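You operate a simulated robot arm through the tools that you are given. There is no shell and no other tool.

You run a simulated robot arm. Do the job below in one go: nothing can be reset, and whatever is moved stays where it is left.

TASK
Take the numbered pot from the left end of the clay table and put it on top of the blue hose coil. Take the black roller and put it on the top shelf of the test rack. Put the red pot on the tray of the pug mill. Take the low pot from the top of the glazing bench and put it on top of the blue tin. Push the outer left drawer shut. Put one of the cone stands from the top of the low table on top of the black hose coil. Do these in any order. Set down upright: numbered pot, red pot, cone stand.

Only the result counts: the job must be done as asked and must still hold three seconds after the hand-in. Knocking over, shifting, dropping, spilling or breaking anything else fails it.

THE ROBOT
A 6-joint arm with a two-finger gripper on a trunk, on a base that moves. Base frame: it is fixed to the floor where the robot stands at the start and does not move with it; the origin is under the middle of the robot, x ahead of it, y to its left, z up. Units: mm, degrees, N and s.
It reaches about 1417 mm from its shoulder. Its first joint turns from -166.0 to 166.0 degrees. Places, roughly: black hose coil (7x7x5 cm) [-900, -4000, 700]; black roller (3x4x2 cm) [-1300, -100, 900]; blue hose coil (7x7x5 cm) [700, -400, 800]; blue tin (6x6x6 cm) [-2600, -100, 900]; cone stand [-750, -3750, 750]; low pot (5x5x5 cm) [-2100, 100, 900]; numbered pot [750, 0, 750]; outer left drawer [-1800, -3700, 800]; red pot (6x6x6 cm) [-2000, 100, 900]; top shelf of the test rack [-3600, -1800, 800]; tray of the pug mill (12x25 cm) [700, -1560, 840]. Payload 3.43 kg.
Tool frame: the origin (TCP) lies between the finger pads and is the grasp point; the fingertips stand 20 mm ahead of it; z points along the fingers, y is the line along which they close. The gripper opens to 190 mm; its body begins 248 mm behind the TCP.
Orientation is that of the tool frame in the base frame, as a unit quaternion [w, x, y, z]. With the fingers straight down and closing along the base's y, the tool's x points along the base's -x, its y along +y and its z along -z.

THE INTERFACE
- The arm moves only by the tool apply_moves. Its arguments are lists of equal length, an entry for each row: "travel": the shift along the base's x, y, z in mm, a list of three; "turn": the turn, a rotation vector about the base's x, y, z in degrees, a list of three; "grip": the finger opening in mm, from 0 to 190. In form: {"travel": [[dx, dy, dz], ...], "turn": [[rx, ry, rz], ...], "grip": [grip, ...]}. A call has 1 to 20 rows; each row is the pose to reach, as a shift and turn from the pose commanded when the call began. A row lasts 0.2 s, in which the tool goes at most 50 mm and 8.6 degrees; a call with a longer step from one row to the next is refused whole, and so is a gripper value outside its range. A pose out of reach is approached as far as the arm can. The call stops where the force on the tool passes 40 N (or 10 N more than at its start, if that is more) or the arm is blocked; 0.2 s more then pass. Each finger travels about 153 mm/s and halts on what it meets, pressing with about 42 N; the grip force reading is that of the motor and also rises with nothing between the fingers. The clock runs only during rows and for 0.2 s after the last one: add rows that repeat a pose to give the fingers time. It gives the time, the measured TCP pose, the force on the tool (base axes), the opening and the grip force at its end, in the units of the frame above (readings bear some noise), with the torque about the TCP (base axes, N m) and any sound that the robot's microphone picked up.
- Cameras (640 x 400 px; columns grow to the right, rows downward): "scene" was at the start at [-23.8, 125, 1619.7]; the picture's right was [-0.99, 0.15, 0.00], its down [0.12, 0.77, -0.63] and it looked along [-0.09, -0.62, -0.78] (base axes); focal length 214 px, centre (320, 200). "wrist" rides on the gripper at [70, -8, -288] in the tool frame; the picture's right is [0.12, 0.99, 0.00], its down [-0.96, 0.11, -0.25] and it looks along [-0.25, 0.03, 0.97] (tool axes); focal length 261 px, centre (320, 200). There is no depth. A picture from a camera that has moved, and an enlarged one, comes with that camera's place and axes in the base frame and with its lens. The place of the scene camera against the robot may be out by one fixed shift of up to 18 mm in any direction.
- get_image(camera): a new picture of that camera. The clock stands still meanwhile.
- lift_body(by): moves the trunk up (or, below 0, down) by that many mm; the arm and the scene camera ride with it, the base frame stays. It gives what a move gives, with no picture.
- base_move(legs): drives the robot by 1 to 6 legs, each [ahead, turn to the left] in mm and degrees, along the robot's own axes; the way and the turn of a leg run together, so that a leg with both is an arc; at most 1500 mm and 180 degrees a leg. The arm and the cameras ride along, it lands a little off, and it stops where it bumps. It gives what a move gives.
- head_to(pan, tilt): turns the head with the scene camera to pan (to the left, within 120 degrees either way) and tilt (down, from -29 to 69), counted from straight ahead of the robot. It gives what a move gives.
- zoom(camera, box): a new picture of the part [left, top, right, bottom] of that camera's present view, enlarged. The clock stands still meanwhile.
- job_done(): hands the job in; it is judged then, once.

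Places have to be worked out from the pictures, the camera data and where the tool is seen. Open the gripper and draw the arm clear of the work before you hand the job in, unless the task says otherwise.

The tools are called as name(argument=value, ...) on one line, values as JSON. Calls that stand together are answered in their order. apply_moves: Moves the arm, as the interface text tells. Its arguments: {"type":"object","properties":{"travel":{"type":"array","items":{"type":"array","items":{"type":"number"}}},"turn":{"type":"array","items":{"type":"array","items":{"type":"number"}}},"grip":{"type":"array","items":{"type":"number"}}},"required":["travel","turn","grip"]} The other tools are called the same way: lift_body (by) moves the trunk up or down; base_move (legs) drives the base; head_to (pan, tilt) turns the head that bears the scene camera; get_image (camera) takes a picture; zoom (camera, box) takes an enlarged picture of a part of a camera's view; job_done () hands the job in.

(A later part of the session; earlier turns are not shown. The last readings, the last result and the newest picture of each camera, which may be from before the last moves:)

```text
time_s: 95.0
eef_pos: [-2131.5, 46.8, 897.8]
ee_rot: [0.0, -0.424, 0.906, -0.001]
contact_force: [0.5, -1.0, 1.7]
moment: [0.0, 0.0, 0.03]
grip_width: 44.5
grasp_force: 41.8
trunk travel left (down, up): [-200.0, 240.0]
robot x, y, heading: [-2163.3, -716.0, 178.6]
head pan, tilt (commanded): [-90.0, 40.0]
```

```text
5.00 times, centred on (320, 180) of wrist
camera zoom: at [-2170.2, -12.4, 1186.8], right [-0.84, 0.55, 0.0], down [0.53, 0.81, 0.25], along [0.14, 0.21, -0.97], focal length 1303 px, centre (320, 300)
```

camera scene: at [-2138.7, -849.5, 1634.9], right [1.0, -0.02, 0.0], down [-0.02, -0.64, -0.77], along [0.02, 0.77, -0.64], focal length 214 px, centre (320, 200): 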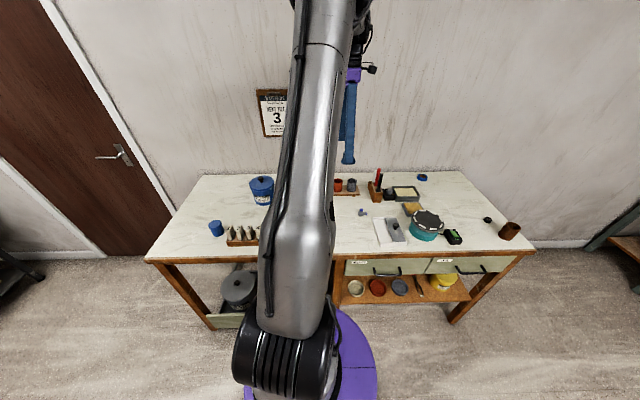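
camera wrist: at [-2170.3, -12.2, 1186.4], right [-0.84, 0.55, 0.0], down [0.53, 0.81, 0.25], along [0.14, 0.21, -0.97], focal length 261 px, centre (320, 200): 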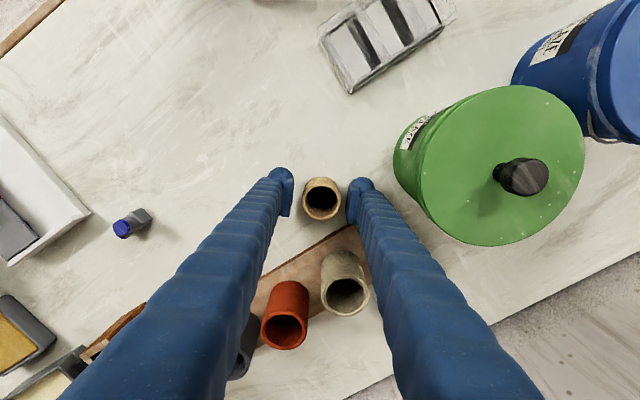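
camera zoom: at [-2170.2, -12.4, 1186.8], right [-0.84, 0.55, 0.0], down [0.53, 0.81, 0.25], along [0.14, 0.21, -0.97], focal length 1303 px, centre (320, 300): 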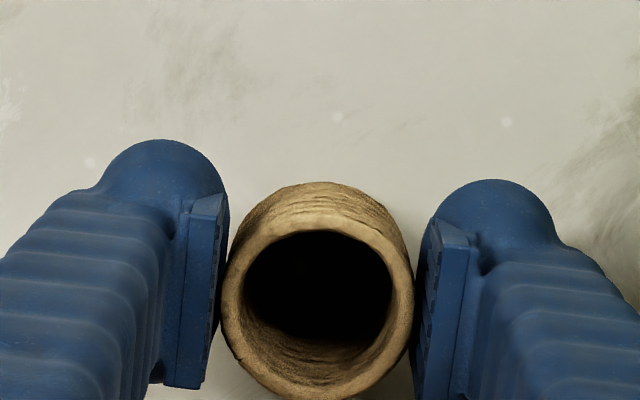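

Held at 44.5 mm. I lift it 200 mm, clear of the tin knobs, and carry it over toward the blue tin, stopping short to look.

apply_moves(travel=[[0, 0, 40], [0, 0, 85], [0, 0, 130], [0, 0, 175], [0, 0, 205], [-40, -17, 205], [-80, -33, 205], [-120, -50, 205], [-162, -67, 205], [-204, -84, 205], [-246, -101, 205], [-288, -118, 205], [-330, -135, 205], [-372, -152, 205], [-400, -165, 205], [-400, -165, 205]], turn=[[0, 0, 0], [0, 0, 0], [0, 0, 0], [0, 0, 0], [0, 0, 0], [0, 0, 0], [0, 0, 0], [0, 0, 0], [0, 0, 0], [0, 0, 0], [0, 0, 0], [0, 0, 0], [0, 0, 0], [0, 0, 0], [0, 0, 0], [0, 0, 0]], grip=[33, 33, 33, 33, 33, 33, 33, 33, 33, 33, 33, 33, 33, 33, 33, 33])

get_image(camera="wrist")

get_image(camera="scene")

```text
time_s: 98.3
eef_pos: [-2531.3, -120.1, 1100.7]
ee_rot: [0.0, -0.424, 0.906, -0.001]
contact_force: [-0.1, -0.3, -0.6]
moment: [0.05, -0.03, 0.0]
grip_width: 44.0
grasp_force: 42.3
trunk travel left (down, up): [-200.0, 240.0]
robot x, y, heading: [-2161.4, -719.0, 178.7]
head pan, tilt (commanded): [-90.0, 40.0]
```

```text
taken
camera wrist: at [-2569.9, -179.6, 1389.7], right [-0.84, 0.55, 0.0], down [0.53, 0.81, 0.25], along [0.14, 0.21, -0.97], focal length 261 px, centre (320, 200)
```

wrist: 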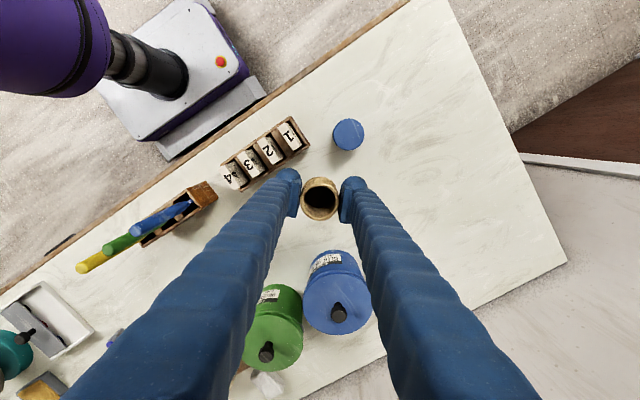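

```text
taken
camera scene: at [-2139.6, -849.8, 1634.9], right [1.0, -0.02, 0.0], down [-0.02, -0.64, -0.77], along [0.02, 0.77, -0.64], focal length 214 px, centre (320, 200)
```

scene: 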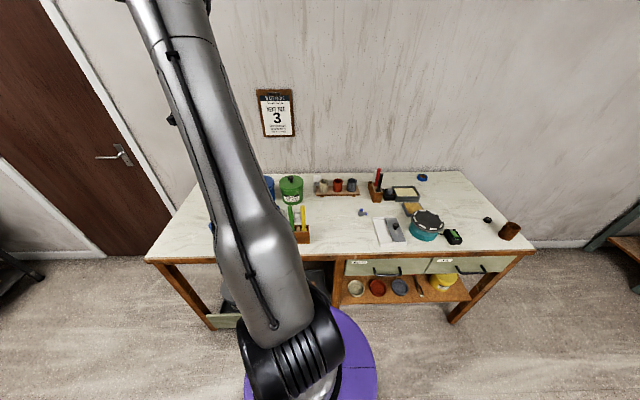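

zoom(camera="wrist", box=[270, 90, 398, 170])

zoom(camera="wrist", box=[256, 140, 384, 220])

```text
5.00 times, centred on (334, 130) of wrist
camera zoom: at [-2569.9, -179.6, 1389.7], right [-0.84, 0.55, 0.0], down [0.53, 0.81, 0.25], along [0.14, 0.21, -0.97], focal length 1303 px, centre (250, 550)
```

zoom: 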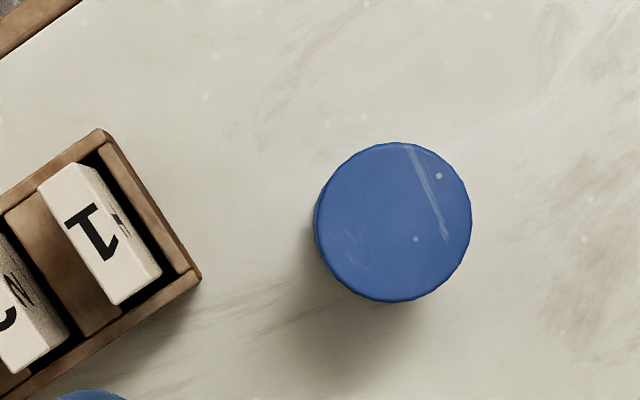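

```text
5.00 times, centred on (320, 180) of wrist
camera zoom: at [-2569.9, -179.6, 1389.7], right [-0.84, 0.55, 0.0], down [0.53, 0.81, 0.25], along [0.14, 0.21, -0.97], focal length 1303 px, centre (320, 300)
```

zoom: 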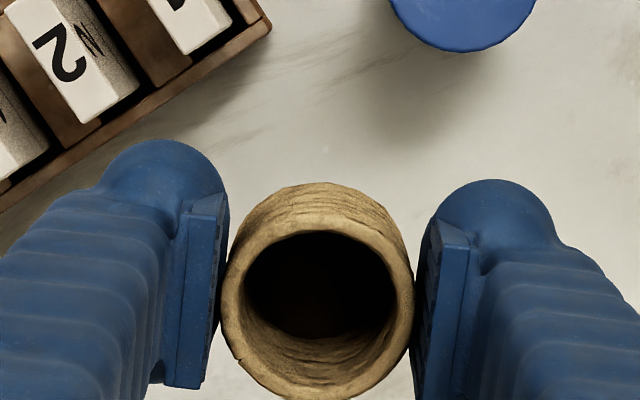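

The tin's top centre computes to (-2611, -150). I move over it and lower to about 15 mm above.

apply_moves(travel=[[-40, -16, 0], [-81, -31, 0], [-81, -31, -45], [-81, -31, -90], [-81, -31, -125], [-81, -31, -135], [-81, -31, -135]], turn=[[0, 0, 0], [0, 0, 0], [0, 0, 0], [0, 0, 0], [0, 0, 0], [0, 0, 0], [0, 0, 0]], grip=[33, 33, 33, 33, 33, 33, 33])

get_image(camera="wrist")

zoom(camera="wrist", box=[256, 140, 384, 220])

head_to(pan=-50, tilt=40)

get_image(camera="scene")

```text
time_s: 100.0
eef_pos: [-2611.4, -147.8, 966.1]
ee_rot: [0.0, -0.424, 0.906, 0.0]
contact_force: [0.6, -0.9, -0.6]
moment: [-0.01, 0.01, 0.03]
grip_width: 44.1
grasp_force: 42.2
trunk travel left (down, up): [-200.0, 240.0]
robot x, y, heading: [-2165.2, -717.8, 178.5]
head pan, tilt (commanded): [-90.0, 40.0]
```

```text
taken
camera wrist: at [-2651.1, -208.2, 1254.8], right [-0.84, 0.55, 0.0], down [0.53, 0.81, 0.25], along [0.14, 0.21, -0.97], focal length 261 px, centre (320, 200)
```

wrist: 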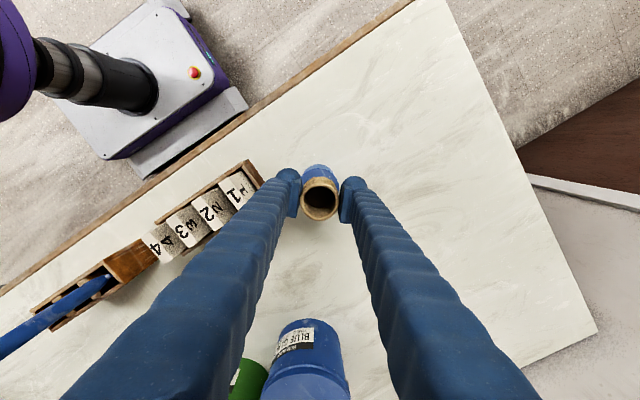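

```text
5.00 times, centred on (320, 180) of wrist
camera zoom: at [-2651.1, -208.2, 1254.8], right [-0.84, 0.55, 0.0], down [0.53, 0.81, 0.25], along [0.14, 0.21, -0.97], focal length 1303 px, centre (320, 300)
```

zoom: 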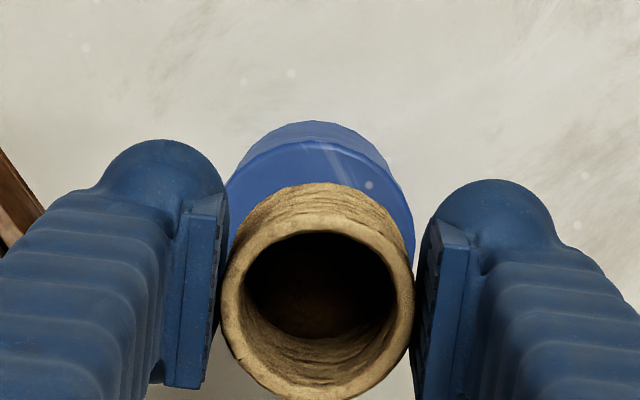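

```text
time_s: 101.0
eef_pos: [-2612.3, -148.0, 967.7]
ee_rot: [0.0, -0.423, 0.906, -0.001]
contact_force: [0.9, -0.5, 0.0]
moment: [0.03, 0.0, 0.02]
grip_width: 44.3
grasp_force: 42.2
trunk travel left (down, up): [-200.0, 240.0]
robot x, y, heading: [-2165.7, -714.9, 178.6]
head pan, tilt (commanded): [-50.0, 40.0]
```

```text
taken
camera scene: at [-2194.9, -868.1, 1634.9], right [0.78, 0.62, 0.0], down [0.4, -0.5, -0.77], along [-0.48, 0.6, -0.64], focal length 214 px, centre (320, 200)
```

scene: 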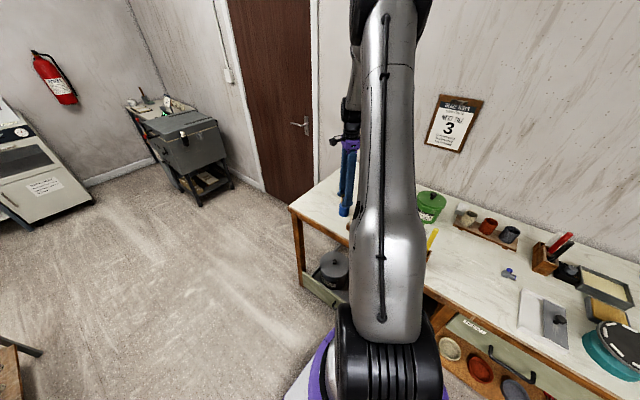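

Pot and tin line up in both directions. I lower slowly in small steps, watching the vertical force.

apply_moves(travel=[[0, 0, -2], [0, 0, -4], [0, 0, -4]], turn=[[0, 0, 0], [0, 0, 0], [0, 0, 0]], grip=[33, 33, 33])

apply_moves(travel=[[0, 0, -1.5], [0, 0, -3], [0, 0, -3]], turn=[[0, 0, 0], [0, 0, 0], [0, 0, 0]], grip=[33, 33, 33])

apply_moves(travel=[[0, 0, -1.5], [0, 0, -3], [0, 0, -3]], turn=[[0, 0, 0], [0, 0, 0], [0, 0, 0]], grip=[33, 33, 33])

zoom(camera="wrist", box=[256, 140, 384, 220])

```text
time_s: 101.8
eef_pos: [-2612.3, -148.9, 961.8]
ee_rot: [0.001, -0.423, 0.906, -0.001]
contact_force: [-0.9, -0.4, -0.2]
moment: [-0.04, 0.01, 0.02]
grip_width: 44.0
grasp_force: 42.0
trunk travel left (down, up): [-200.0, 240.0]
robot x, y, heading: [-2165.0, -717.2, 178.8]
head pan, tilt (commanded): [-50.0, 40.0]
```

```text
time_s: 102.6
eef_pos: [-2612.2, -148.3, 958.8]
ee_rot: [0.001, -0.424, 0.906, 0.0]
contact_force: [-0.4, 0.1, -0.5]
moment: [-0.02, 0.01, 0.0]
grip_width: 44.3
grasp_force: 42.1
trunk travel left (down, up): [-200.0, 240.0]
robot x, y, heading: [-2164.0, -714.7, 178.6]
head pan, tilt (commanded): [-50.0, 40.0]
```

```text
time_s: 103.4
eef_pos: [-2611.0, -148.7, 958.0]
ee_rot: [0.001, -0.424, 0.906, 0.0]
contact_force: [1.0, -1.4, 18.8]
moment: [-0.08, -0.11, 0.03]
grip_width: 44.3
grasp_force: 42.6
trunk travel left (down, up): [-200.0, 240.0]
robot x, y, heading: [-2163.5, -715.1, 178.7]
head pan, tilt (commanded): [-50.0, 40.0]
```

```text
5.00 times, centred on (320, 180) of wrist
camera zoom: at [-2650.7, -209.2, 1246.5], right [-0.84, 0.55, 0.0], down [0.53, 0.81, 0.25], along [0.14, 0.21, -0.97], focal length 1303 px, centre (320, 300)
```

zoom: 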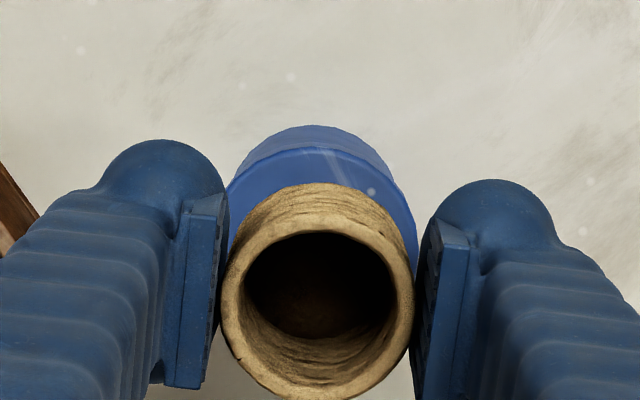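

Contact at z≈958 with 19 N; the pot is centred on the tin. I ease up 1 mm and open.

apply_moves(travel=[[0, 0, 1], [0, 0, 1], [0, 0, 1], [0, 0, 1], [0, 0, 1]], turn=[[0, 0, 0], [0, 0, 0], [0, 0, 0], [0, 0, 0], [0, 0, 0]], grip=[33, 44, 52, 64, 64])

zoom(camera="wrist", box=[256, 140, 384, 220])

```text
time_s: 104.6
eef_pos: [-2611.7, -149.4, 957.9]
ee_rot: [0.0, -0.423, 0.906, 0.0]
contact_force: [0.4, -0.1, 0.8]
moment: [-0.02, -0.01, 0.01]
grip_width: 64.0
grasp_force: 0.0
trunk travel left (down, up): [-200.0, 240.0]
robot x, y, heading: [-2161.9, -717.6, 178.8]
head pan, tilt (commanded): [-50.0, 40.0]
```

```text
5.00 times, centred on (320, 180) of wrist
camera zoom: at [-2651.4, -208.9, 1246.0], right [-0.84, 0.55, 0.0], down [0.53, 0.81, 0.25], along [0.14, 0.21, -0.97], focal length 1303 px, centre (320, 300)
```

zoom: 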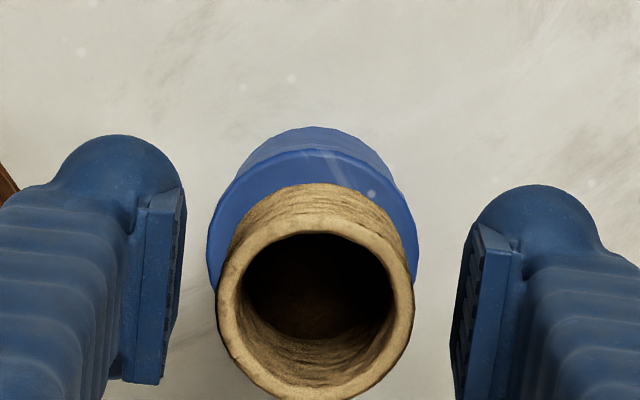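

The low pot stands on the blue tin. I raise the tool straight up and check.

apply_moves(travel=[[0, 0, 30], [0, 0, 70], [0, 0, 115], [0, 0, 160], [0, 0, 190], [0, 0, 190]], turn=[[0, 0, 0], [0, 0, 0], [0, 0, 0], [0, 0, 0], [0, 0, 0], [0, 0, 0]], grip=[64, 64, 64, 64, 64, 64])

get_image(camera="wrist")

```text
time_s: 106.0
eef_pos: [-2613.3, -148.6, 1147.9]
ee_rot: [0.0, -0.424, 0.906, -0.001]
contact_force: [0.7, 0.0, 0.6]
moment: [0.02, 0.02, 0.03]
grip_width: 64.2
grasp_force: 0.0
trunk travel left (down, up): [-200.0, 240.0]
robot x, y, heading: [-2166.4, -717.8, 178.7]
head pan, tilt (commanded): [-50.0, 40.0]
```

```text
taken
camera wrist: at [-2652.2, -209.2, 1436.8], right [-0.84, 0.55, 0.0], down [0.53, 0.81, 0.25], along [0.14, 0.21, -0.97], focal length 261 px, centre (320, 200)
```

wrist: 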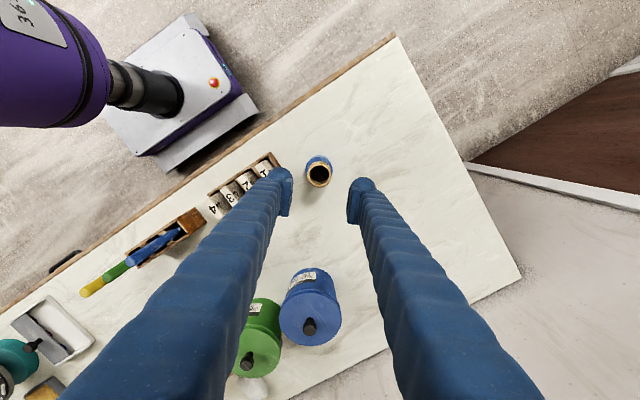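

Low pot done. Next the red pot, which I judge near (-2022, 145) with its rim at about 947. I move over it high up, turning the tool so the fingers close along y, between its neighbours.

apply_moves(travel=[[40, 22, 0], [80, 44, 0], [120, 66, 0], [160, 88, 0], [200, 110, 0], [240, 132, 0], [280, 154, 0], [320, 176, 0], [360, 198, 0], [400, 220, 0], [440, 242, -5], [480, 264, -10], [515, 284, -20], [533, 294, -28], [533, 294, -28]], turn=[[0, 0, -4], [0, 0, -8], [0, 0, -12], [0, 0, -16], [0, 0, -20], [0, 0, -24], [0, 0, -28], [0, 0, -32], [0, 0, -36], [0, 0, -40], [0, 0, -44], [0, 0, -48], [0, 0, -50.2], [0, 0, -50.2], [0, 0, -50.2]], grip=[64, 64, 64, 64, 64, 64, 64, 80, 100, 130, 150, 150, 150, 150, 150])

get_image(camera="wrist")

zoom(camera="wrist", box=[240, 140, 400, 240])

```text
time_s: 109.2
eef_pos: [-2078.3, 146.3, 1120.7]
ee_rot: [0.001, 0.001, 1.0, 0.001]
contact_force: [0.0, 0.1, 0.2]
moment: [-0.03, 0.0, -0.02]
grip_width: 149.6
grasp_force: 0.0
trunk travel left (down, up): [-200.0, 240.0]
robot x, y, heading: [-2163.8, -716.2, 178.4]
head pan, tilt (commanded): [-50.0, 40.0]
```

```text
taken
camera wrist: at [-2148.3, 137.4, 1408.7], right [-0.12, 0.99, 0.0], down [0.96, 0.11, 0.25], along [0.25, 0.03, -0.97], focal length 261 px, centre (320, 200)
```

wrist: 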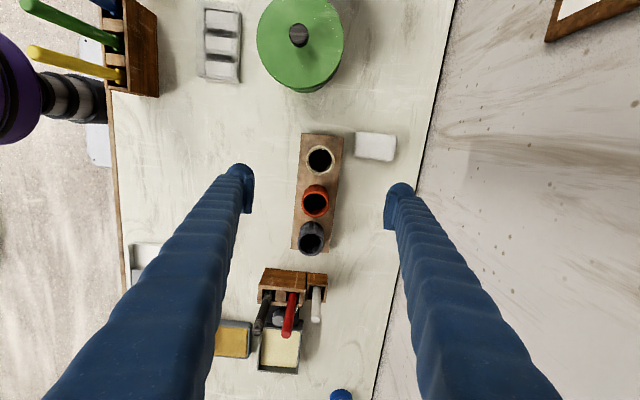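

```text
4.00 times, centred on (320, 190) of wrist
camera zoom: at [-2148.3, 137.4, 1408.7], right [-0.12, 0.99, 0.0], down [0.96, 0.11, 0.25], along [0.25, 0.03, -0.97], focal length 1043 px, centre (320, 240)
```

zoom: 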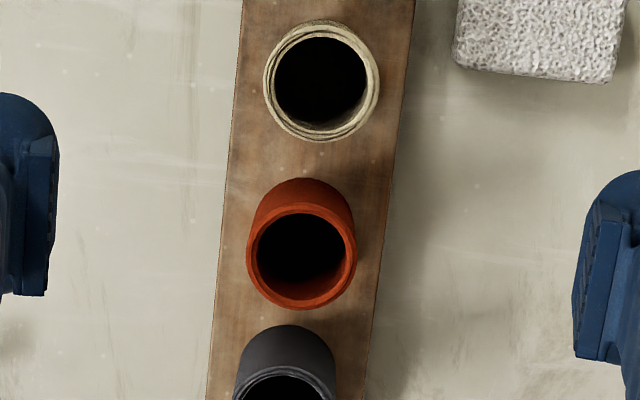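

The red pot's rim centre computes to (-2020, 144.5); the row runs along x, so closing along y is right. I move over it and go down to z≈918.

apply_moves(travel=[[30, -1, -10], [58, -2, -35], [58, -2, -80], [58, -2, -125], [58, -2, -165], [58, -2, -190], [58, -2, -202], [58, -2, -202]], turn=[[0, 0, 0], [0, 0, 0], [0, 0, 0], [0, 0, 0], [0, 0, 0], [0, 0, 0], [0, 0, 0], [0, 0, 0]], grip=[130, 100, 100, 100, 100, 100, 100, 100])

get_image(camera="wrist")

zoom(camera="wrist", box=[240, 140, 400, 240])

```text
time_s: 111.0
eef_pos: [-2019.5, 145.4, 917.5]
ee_rot: [-0.001, 0.0, 1.0, -0.001]
contact_force: [0.7, -0.2, 0.9]
moment: [-0.02, -0.02, -0.01]
grip_width: 99.7
grasp_force: 0.1
trunk travel left (down, up): [-200.0, 240.0]
robot x, y, heading: [-2166.5, -713.9, 178.7]
head pan, tilt (commanded): [-50.0, 40.0]
```

```text
taken
camera wrist: at [-2090.4, 136.5, 1205.4], right [-0.12, 0.99, 0.0], down [0.96, 0.11, 0.25], along [0.25, 0.03, -0.97], focal length 261 px, centre (320, 200)
```

wrist: 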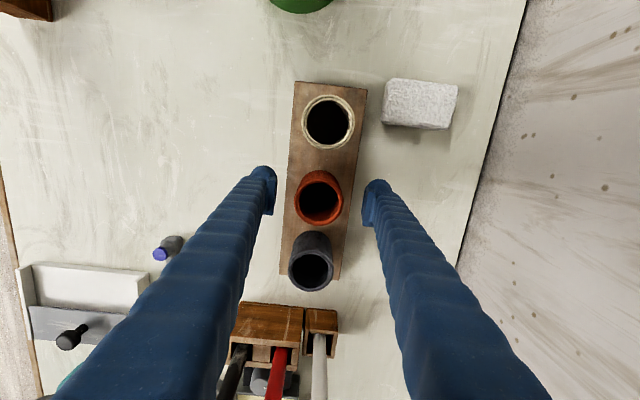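

```text
4.00 times, centred on (320, 190) of wrist
camera zoom: at [-2090.4, 136.5, 1205.4], right [-0.12, 0.99, 0.0], down [0.96, 0.11, 0.25], along [0.25, 0.03, -0.97], focal length 1043 px, centre (320, 240)
```

zoom: 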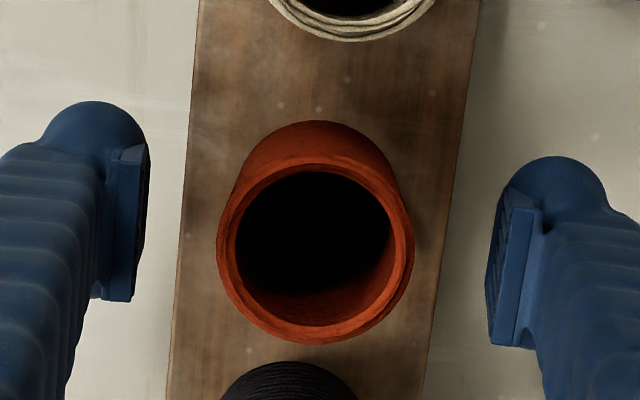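

The pot is centred under the tool. I close on it.

apply_moves(travel=[[0, 0, 0], [0, 0, 0], [0, 0, 0], [0, 0, 0], [0, 0, 0]], turn=[[0, 0, 0], [0, 0, 0], [0, 0, 0], [0, 0, 0], [0, 0, 0]], grip=[80, 62, 50, 40, 40])

apply_moves(travel=[[0, 0, 20], [0, 0, 60], [0, 0, 105], [0, 0, 150], [0, 0, 195], [0, 0, 195]], turn=[[0, 0, 0], [0, 0, 0], [0, 0, 0], [0, 0, 0], [0, 0, 0], [0, 0, 0]], grip=[40, 40, 40, 40, 40, 40])

get_image(camera="wrist")

```text
time_s: 112.2
eef_pos: [-2019.5, 145.8, 916.6]
ee_rot: [0.0, 0.001, 1.0, -0.002]
contact_force: [0.0, 0.3, -0.1]
moment: [0.02, -0.04, 0.02]
grip_width: 50.9
grasp_force: 42.2
trunk travel left (down, up): [-200.0, 240.0]
robot x, y, heading: [-2163.1, -717.0, 179.0]
head pan, tilt (commanded): [-50.0, 40.0]
```

```text
time_s: 113.6
eef_pos: [-2022.1, 144.7, 1111.8]
ee_rot: [0.0, 0.0, 1.0, -0.001]
contact_force: [0.1, 0.5, -1.5]
moment: [0.05, -0.02, -0.01]
grip_width: 51.1
grasp_force: 41.7
trunk travel left (down, up): [-200.0, 240.0]
robot x, y, heading: [-2162.5, -714.0, 178.8]
head pan, tilt (commanded): [-50.0, 40.0]
```

```text
taken
camera wrist: at [-2091.9, 136.3, 1400.5], right [-0.12, 0.99, 0.0], down [0.96, 0.11, 0.25], along [0.25, 0.03, -0.97], focal length 261 px, centre (320, 200)
```

wrist: 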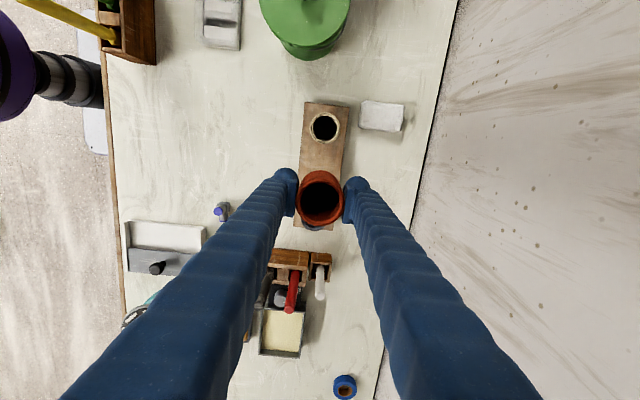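

Red pot in hand (50.9 mm). I bring it high and near the robot's right side for the drive to the pug mill.

apply_moves(travel=[[0, 0, 46], [0, 0, 92], [0, 0, 138], [-33, -30, 138], [-66, -60, 138], [-99, -90, 138], [-132, -120, 138], [-165, -150, 138], [-198, -180, 138], [-231, -210, 138], [-264, -240, 138], [-297, -270, 138], [-330, -300, 138], [-360, -330, 138], [-391, -359, 138], [-391, -359, 138]], turn=[[0, 0, 0], [0, 0, 0], [0, 0, 0], [0, 0, 0], [0, 0, 0], [0, 0, 0], [0, 0, 0], [0, 0, 0], [0, 0, 0], [0, 0, 0], [0, 0, 0], [0, 0, 0], [0, 0, 0], [0, 0, 0], [0, 0, 0], [0, 0, 0]], grip=[40, 40, 40, 40, 40, 40, 40, 40, 40, 40, 40, 40, 40, 40, 40, 40])

head_to(pan=120, tilt=25)

get_image(camera="scene")

head_to(pan=40, tilt=25)

get_image(camera="scene")

```text
time_s: 117.0
eef_pos: [-2411.1, -216.8, 1250.7]
ee_rot: [0.0, 0.002, 1.0, -0.002]
contact_force: [0.3, 0.5, 0.1]
moment: [0.06, -0.02, 0.02]
grip_width: 50.8
grasp_force: 42.1
trunk travel left (down, up): [-200.0, 240.0]
robot x, y, heading: [-2160.7, -713.9, 178.8]
head pan, tilt (commanded): [-50.0, 40.0]
```

```text
time_s: 119.6
eef_pos: [-2412.4, -216.6, 1250.9]
ee_rot: [0.0, 0.001, 1.0, -0.001]
contact_force: [-0.2, 0.5, -0.9]
moment: [0.0, -0.03, -0.04]
grip_width: 50.7
grasp_force: 42.2
trunk travel left (down, up): [-200.0, 240.0]
robot x, y, heading: [-2163.2, -715.4, 178.8]
head pan, tilt (commanded): [120.0, 25.0]
```

```text
taken
camera scene: at [-2097.4, -1015.6, 1658.3], right [-0.88, -0.48, 0.0], down [-0.2, 0.37, -0.91], along [0.43, -0.8, -0.42], focal length 214 px, centre (320, 200)
```

scene: 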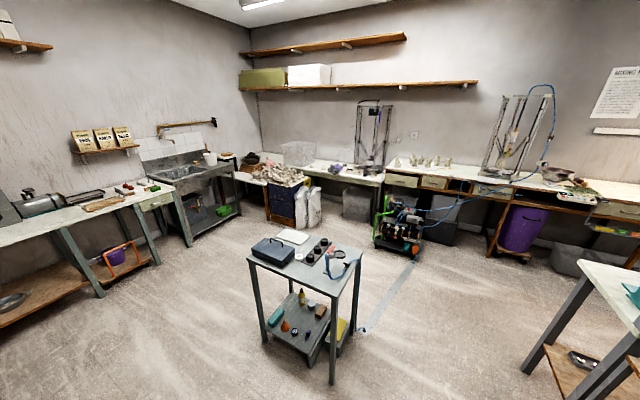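

```text
time_s: 121.1
eef_pos: [-2412.0, -216.9, 1251.7]
ee_rot: [0.0, 0.002, 1.0, -0.001]
contact_force: [-0.7, 0.5, -0.5]
moment: [0.01, 0.01, -0.01]
grip_width: 50.9
grasp_force: 42.2
trunk travel left (down, up): [-200.0, 240.0]
robot x, y, heading: [-2162.1, -714.7, 178.6]
head pan, tilt (commanded): [40.0, 25.0]
```

```text
taken
camera scene: at [-2213.4, -992.2, 1658.2], right [-0.62, 0.78, 0.0], down [0.33, 0.26, -0.91], along [-0.71, -0.57, -0.42], focal length 214 px, centre (320, 200)
```

scene: 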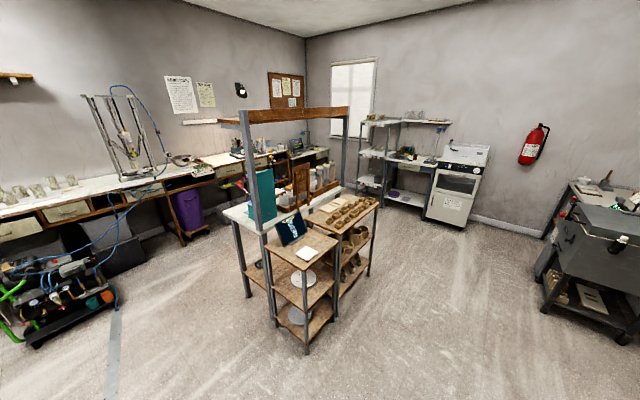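

Path behind is clear (trolley sits at y<-1600). I reverse along the bench, then check the pose before arcing toward the pug mill.

base_move(legs=[[-1000, 0], [-600, 0]])

head_to(pan=120, tilt=45)

get_image(camera="scene")

```text
time_s: 132.2
eef_pos: [-823.8, -246.4, 1250.2]
ee_rot: [0.0, 0.0, 1.0, -0.001]
contact_force: [0.0, 0.3, -0.8]
moment: [0.02, 0.04, 0.0]
grip_width: 50.6
grasp_force: 41.5
trunk travel left (down, up): [-200.0, 240.0]
robot x, y, heading: [-574.2, -747.5, 178.6]
head pan, tilt (commanded): [40.0, 25.0]
```

```text
time_s: 133.7
eef_pos: [-824.9, -246.5, 1251.8]
ee_rot: [0.0, 0.0, 1.0, 0.0]
contact_force: [0.3, 0.2, -0.8]
moment: [0.0, 0.01, -0.02]
grip_width: 51.0
grasp_force: 41.2
trunk travel left (down, up): [-200.0, 240.0]
robot x, y, heading: [-574.5, -744.4, 178.9]
head pan, tilt (commanded): [120.0, 45.0]
```

```text
taken
camera scene: at [-513.2, -1035.6, 1627.7], right [-0.88, -0.48, 0.0], down [-0.34, 0.62, -0.71], along [0.34, -0.62, -0.71], focal length 214 px, centre (320, 200)
```

scene: 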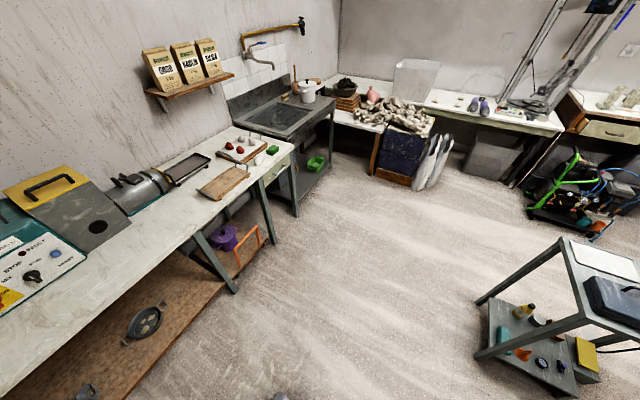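

The tray under the pug mill's nozzle is in view. I zoom on it.

zoom(camera="scene", box=[100, 130, 260, 230])

zoom(camera="scene", box=[150, 140, 230, 190])

```text
4.00 times, centred on (180, 180) of scene
camera zoom: at [-513.2, -1035.6, 1627.7], right [-0.88, -0.48, 0.0], down [-0.34, 0.62, -0.71], along [0.34, -0.62, -0.71], focal length 858 px, centre (880, 280)
```

zoom: 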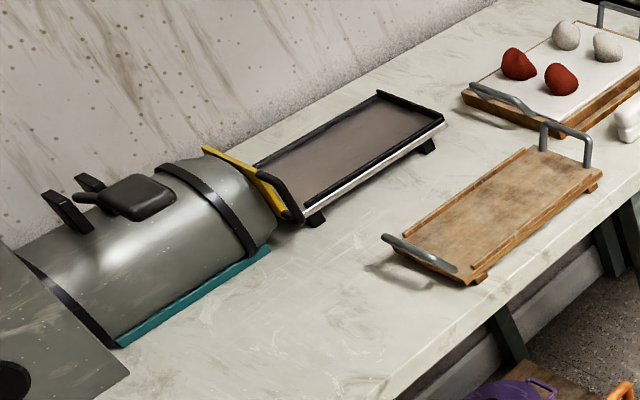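

```text
8.00 times, centred on (190, 165) of scene
camera zoom: at [-513.2, -1035.6, 1627.7], right [-0.88, -0.48, 0.0], down [-0.34, 0.62, -0.71], along [0.34, -0.62, -0.71], focal length 1716 px, centre (1360, 480)
```

zoom: 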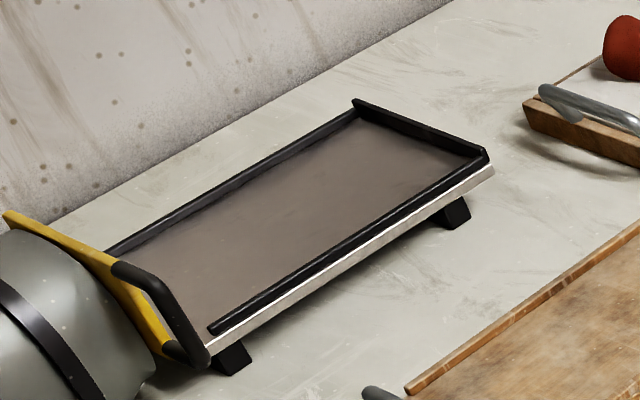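

The tray is about x 641–775, y -1458…-1703, on low feet, with the nozzle flange over its near end. I arc backwards to stand beside it with the table on my right.

base_move(legs=[[-707, -90]])

get_image(camera="wrist")

```text
time_s: 140.1
eef_pos: [365.7, -979.8, 1252.4]
ee_rot: [0.0, 0.718, 0.696, -0.001]
contact_force: [-0.4, -0.6, -1.5]
moment: [-0.05, -0.08, -0.01]
grip_width: 50.9
grasp_force: 41.9
trunk travel left (down, up): [-200.0, 240.0]
robot x, y, heading: [-147.8, -1213.9, 87.1]
head pan, tilt (commanded): [120.0, 45.0]
cut short: leg 1
```

```text
taken
camera wrist: at [360.2, -909.8, 1540.7], right [1.0, 0.09, 0.0], down [0.09, -0.96, 0.25], along [0.02, -0.25, -0.97], focal length 261 px, centre (320, 200)
```

wrist: 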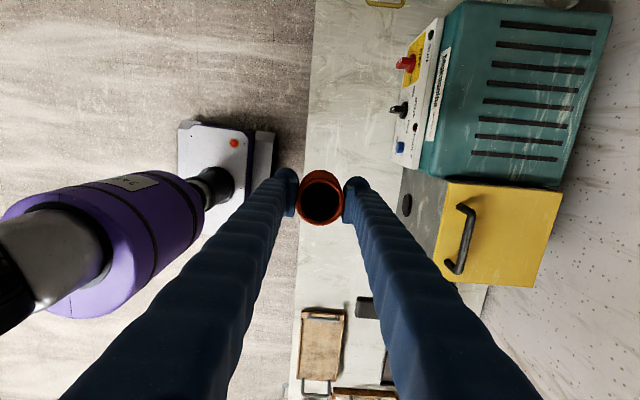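

It's at (-148, -1214) heading 87°. I reverse 370 mm more to come level with the tray.

base_move(legs=[[-370, 1]])

head_to(pan=-90, tilt=40)

get_image(camera="scene")

get_image(camera="wrist")

```text
time_s: 143.2
eef_pos: [344.5, -1346.1, 1253.1]
ee_rot: [-0.001, 0.71, 0.705, -0.001]
contact_force: [0.1, -0.4, -0.4]
moment: [0.05, -0.02, 0.01]
grip_width: 50.9
grasp_force: 41.9
trunk travel left (down, up): [-200.0, 240.0]
robot x, y, heading: [-162.8, -1591.5, 88.1]
head pan, tilt (commanded): [120.0, 45.0]
```

```text
time_s: 146.2
eef_pos: [344.0, -1344.8, 1253.1]
ee_rot: [-0.001, 0.709, 0.705, 0.0]
contact_force: [0.1, 0.7, -1.0]
moment: [0.0, 0.02, 0.01]
grip_width: 50.7
grasp_force: 41.7
trunk travel left (down, up): [-200.0, 240.0]
robot x, y, heading: [-162.6, -1588.4, 88.6]
head pan, tilt (commanded): [-90.0, 40.0]
```

```text
taken
camera scene: at [-281.2, -1615.3, 1634.9], right [-0.03, -1.0, 0.0], down [-0.64, 0.02, -0.77], along [0.77, -0.02, -0.64], focal length 214 px, centre (320, 200)
```

scene: 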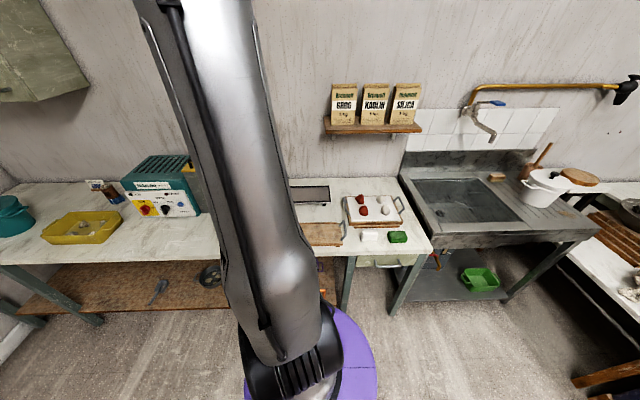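

```text
taken
camera wrist: at [337.5, -1275.0, 1541.4], right [0.99, 0.11, 0.0], down [0.11, -0.96, 0.25], along [0.03, -0.25, -0.97], focal length 261 px, centre (320, 200)
```

wrist: 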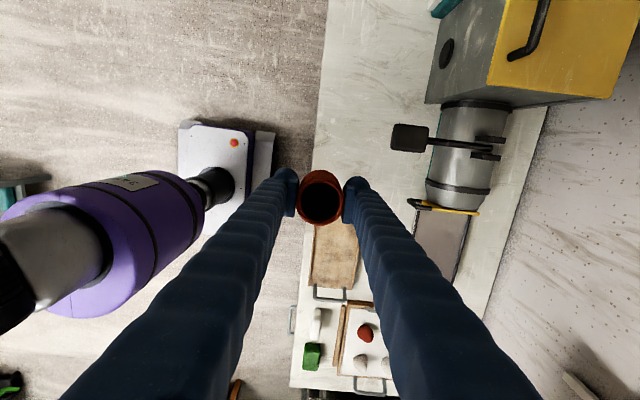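

The tray lies beyond the right finger at about (700, -1580). I swing the tool over the table in front of it, turning +90° so the fingers lie along the tray's length, and look.

apply_moves(travel=[[22, -11, 0], [44, -22, 0], [66, -34, 0], [88, -46, 0], [110, -58, 0], [132, -70, 0], [154, -82, -10], [176, -94, -20], [198, -106, -40], [220, -115, -60], [240, -120, -80], [256, -125, -100], [256, -125, -100]], turn=[[0, 0, 7.5], [0, 0, 15], [0, 0, 22.5], [0, 0, 30], [0, 0, 37.5], [0, 0, 45], [0, 0, 52.5], [0, 0, 60], [0, 0, 67.5], [0, 0, 75], [0, 0, 82.5], [0, 0, 90.3], [0, 0, 90.3]], grip=[40, 40, 40, 40, 40, 40, 40, 40, 40, 40, 40, 40, 40])

get_image(camera="wrist")

zoom(camera="wrist", box=[160, 140, 400, 290])

```text
time_s: 149.0
eef_pos: [602.3, -1470.1, 1153.3]
ee_rot: [0.0, -0.001, 1.0, 0.0]
contact_force: [1.0, -0.3, -1.4]
moment: [0.02, 0.1, 0.0]
grip_width: 50.6
grasp_force: 42.7
trunk travel left (down, up): [-200.0, 240.0]
robot x, y, heading: [-161.5, -1592.4, 88.5]
head pan, tilt (commanded): [-90.0, 40.0]
```

```text
taken
camera wrist: at [531.5, -1479.5, 1441.6], right [-0.12, 0.99, 0.0], down [0.96, 0.12, 0.25], along [0.25, 0.03, -0.97], focal length 261 px, centre (320, 200)
```

wrist: 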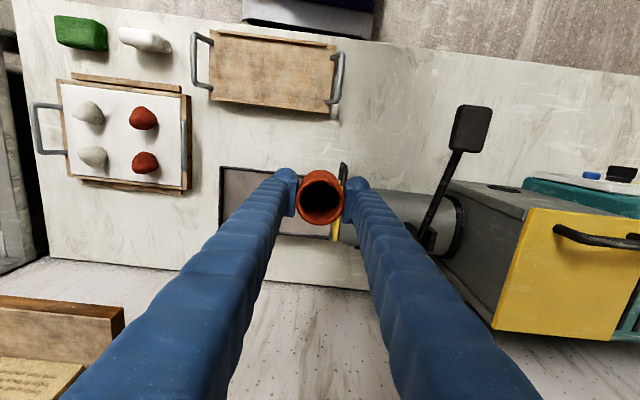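

```text
2.67 times, centred on (280, 215) of wrist
camera zoom: at [531.5, -1479.5, 1441.6], right [-0.12, 0.99, 0.0], down [0.96, 0.12, 0.25], along [0.25, 0.03, -0.97], focal length 695 px, centre (427, 160)
```

zoom: 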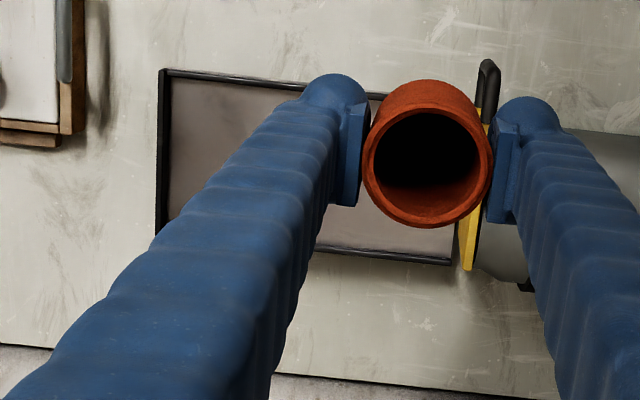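

Tray corners compute to x 633–779, y -1694…≈-1430, rim z≈850. I go above (706, -1580) and lower to about 25 mm over the tray.

apply_moves(travel=[[25, -26, -10], [50, -53, -20], [77, -82, -35], [104, -110, -53], [104, -110, -100], [104, -110, -145], [104, -110, -190], [104, -110, -225], [104, -110, -250], [104, -110, -250]], turn=[[0, 0, 0], [0, 0, 0], [0, 0, 0], [0, 0, 0], [0, 0, 0], [0, 0, 0], [0, 0, 0], [0, 0, 0], [0, 0, 0], [0, 0, 0]], grip=[40, 40, 40, 40, 40, 40, 40, 40, 40, 40])

get_image(camera="wrist")

get_image(camera="scene")

```text
time_s: 151.2
eef_pos: [707.0, -1582.1, 902.9]
ee_rot: [-0.001, 0.001, 1.0, -0.001]
contact_force: [-0.3, 0.3, -1.7]
moment: [0.02, 0.02, 0.02]
grip_width: 51.0
grasp_force: 42.3
trunk travel left (down, up): [-200.0, 240.0]
robot x, y, heading: [-162.0, -1591.5, 88.3]
head pan, tilt (commanded): [-90.0, 40.0]
```

```text
taken
camera wrist: at [635.8, -1590.3, 1191.0], right [-0.12, 0.99, 0.0], down [0.96, 0.11, 0.25], along [0.25, 0.03, -0.97], focal length 261 px, centre (320, 200)
```

wrist: 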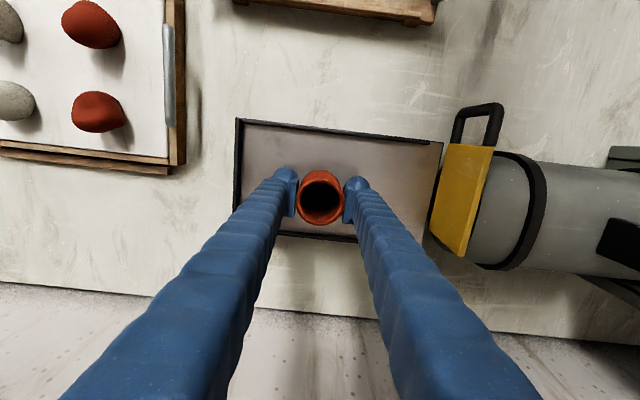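

```text
taken
camera scene: at [-280.6, -1615.7, 1635.0], right [-0.03, -1.0, 0.0], down [-0.64, 0.02, -0.77], along [0.77, -0.02, -0.64], focal length 214 px, centre (320, 200)
```

scene: 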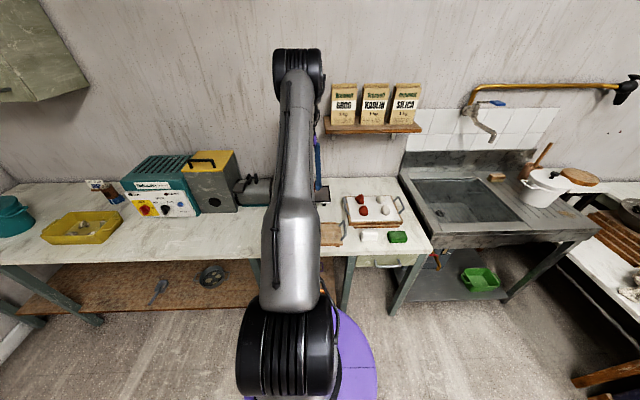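

Pot is centred over the tray. I lower in small steps, checking force.

apply_moves(travel=[[0, 0, -5], [0, 0, -10], [0, 0, -10]], turn=[[0, 0, 0], [0, 0, 0], [0, 0, 0]], grip=[40, 40, 40])

apply_moves(travel=[[0, 0, -2], [0, 0, -4], [0, 0, -4]], turn=[[0, 0, 0], [0, 0, 0], [0, 0, 0]], grip=[40, 40, 40])

apply_moves(travel=[[0, 0, -2], [0, 0, -4], [0, 0, -4]], turn=[[0, 0, 0], [0, 0, 0], [0, 0, 0]], grip=[40, 40, 40])

zoom(camera="scene", box=[290, 165, 370, 215])

```text
time_s: 152.0
eef_pos: [705.5, -1581.2, 892.8]
ee_rot: [0.0, 0.001, 1.0, 0.0]
contact_force: [0.0, -0.1, -2.4]
moment: [0.06, 0.02, -0.01]
grip_width: 51.2
grasp_force: 42.2
trunk travel left (down, up): [-200.0, 240.0]
robot x, y, heading: [-163.2, -1592.0, 88.5]
head pan, tilt (commanded): [-90.0, 40.0]
```

```text
time_s: 152.8
eef_pos: [704.7, -1581.9, 889.1]
ee_rot: [0.0, 0.001, 1.0, -0.001]
contact_force: [-0.2, -0.6, -0.8]
moment: [0.0, 0.02, 0.0]
grip_width: 50.8
grasp_force: 42.5
trunk travel left (down, up): [-200.0, 240.0]
robot x, y, heading: [-162.4, -1588.8, 88.2]
head pan, tilt (commanded): [-90.0, 40.0]
```

```text
time_s: 153.6
eef_pos: [705.1, -1579.9, 884.3]
ee_rot: [0.0, 0.0, 1.0, -0.002]
contact_force: [0.3, 0.1, -1.3]
moment: [0.0, -0.01, 0.0]
grip_width: 50.9
grasp_force: 42.1
trunk travel left (down, up): [-200.0, 240.0]
robot x, y, heading: [-163.8, -1594.0, 88.1]
head pan, tilt (commanded): [-90.0, 40.0]
```

```text
8.00 times, centred on (330, 190) of scene
camera zoom: at [-281.0, -1615.6, 1634.9], right [-0.03, -1.0, 0.0], down [-0.64, 0.02, -0.77], along [0.77, -0.02, -0.64], focal length 1716 px, centre (240, 280)
```

zoom: 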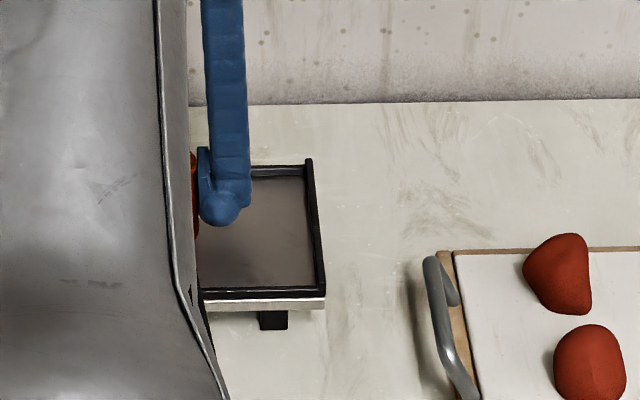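

No contact yet at 884; I continue in 3 mm steps.

apply_moves(travel=[[0, 0, -1.5], [0, 0, -3], [0, 0, -3]], turn=[[0, 0, 0], [0, 0, 0], [0, 0, 0]], grip=[40, 40, 40])

apply_moves(travel=[[0, 0, -1.5], [0, 0, -3], [0, 0, -3]], turn=[[0, 0, 0], [0, 0, 0], [0, 0, 0]], grip=[40, 40, 40])

zoom(camera="wrist", box=[220, 110, 460, 260])

```text
time_s: 154.4
eef_pos: [703.5, -1580.0, 881.0]
ee_rot: [0.0, 0.001, 1.0, -0.001]
contact_force: [0.0, 0.6, -0.5]
moment: [0.02, -0.01, -0.02]
grip_width: 50.5
grasp_force: 42.5
trunk travel left (down, up): [-200.0, 240.0]
robot x, y, heading: [-161.5, -1593.3, 88.3]
head pan, tilt (commanded): [-90.0, 40.0]
```

```text
time_s: 155.2
eef_pos: [705.2, -1579.8, 879.7]
ee_rot: [0.0, 0.0, 1.0, -0.001]
contact_force: [-0.4, 0.8, 2.1]
moment: [0.08, 0.03, -0.02]
grip_width: 50.8
grasp_force: 41.8
trunk travel left (down, up): [-200.0, 240.0]
robot x, y, heading: [-160.3, -1587.5, 88.0]
head pan, tilt (commanded): [-90.0, 40.0]
```

```text
2.67 times, centred on (340, 185) of wrist
camera zoom: at [634.2, -1588.4, 1167.8], right [-0.12, 0.99, 0.0], down [0.96, 0.11, 0.25], along [0.25, 0.03, -0.97], focal length 695 px, centre (267, 240)
```

zoom: 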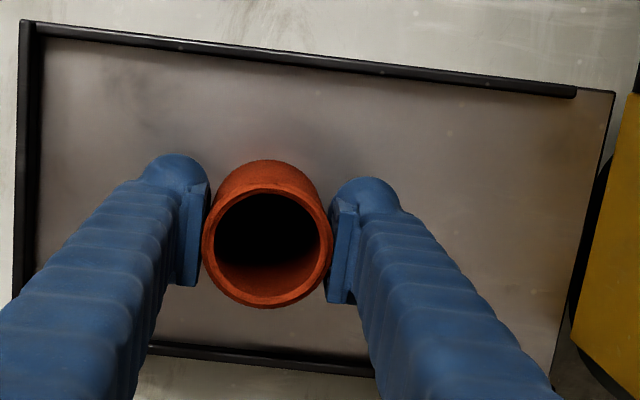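

The pot is just touching, well inside the tray. I lower 1.5 mm more to seat it, then open.

apply_moves(travel=[[0, 0, -1.5], [0, 0, -1.5], [0, 0, -0.5], [0, 0, -0.5], [0, 0, -0.5], [0, 0, -0.5], [0, 0, -0.5]], turn=[[0, 0, 0], [0, 0, 0], [0, 0, 0], [0, 0, 0], [0, 0, 0], [0, 0, 0], [0, 0, 0]], grip=[40, 40, 40, 50, 58, 74, 80])

apply_moves(travel=[[0, 0, 25], [0, 0, 70], [0, 0, 115], [0, 0, 160], [0, 0, 200], [0, 0, 200]], turn=[[0, 0, 0], [0, 0, 0], [0, 0, 0], [0, 0, 0], [0, 0, 0], [0, 0, 0]], grip=[84, 90, 90, 90, 90, 90])

get_image(camera="wrist")

```text
time_s: 156.8
eef_pos: [704.0, -1581.3, 878.0]
ee_rot: [0.0, 0.001, 1.0, -0.001]
contact_force: [0.5, 0.3, -0.2]
moment: [-0.04, -0.04, 0.0]
grip_width: 79.9
grasp_force: 0.1
trunk travel left (down, up): [-200.0, 240.0]
robot x, y, heading: [-161.8, -1590.0, 88.6]
head pan, tilt (commanded): [-90.0, 40.0]
```

```text
time_s: 158.2
eef_pos: [700.8, -1580.2, 1079.7]
ee_rot: [0.0, 0.001, 1.0, 0.0]
contact_force: [0.9, -0.8, -0.4]
moment: [-0.01, -0.03, 0.01]
grip_width: 90.1
grasp_force: 0.0
trunk travel left (down, up): [-200.0, 240.0]
robot x, y, heading: [-161.8, -1588.8, 88.2]
head pan, tilt (commanded): [-90.0, 40.0]
```

```text
taken
camera wrist: at [631.1, -1588.3, 1368.4], right [-0.12, 0.99, 0.0], down [0.96, 0.11, 0.25], along [0.25, 0.03, -0.97], focal length 261 px, centre (320, 200)
```

wrist: 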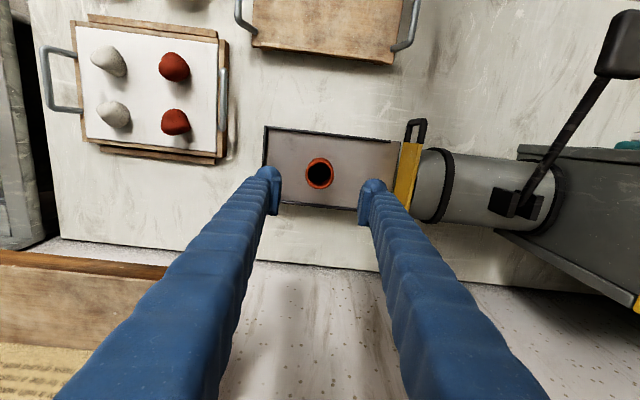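

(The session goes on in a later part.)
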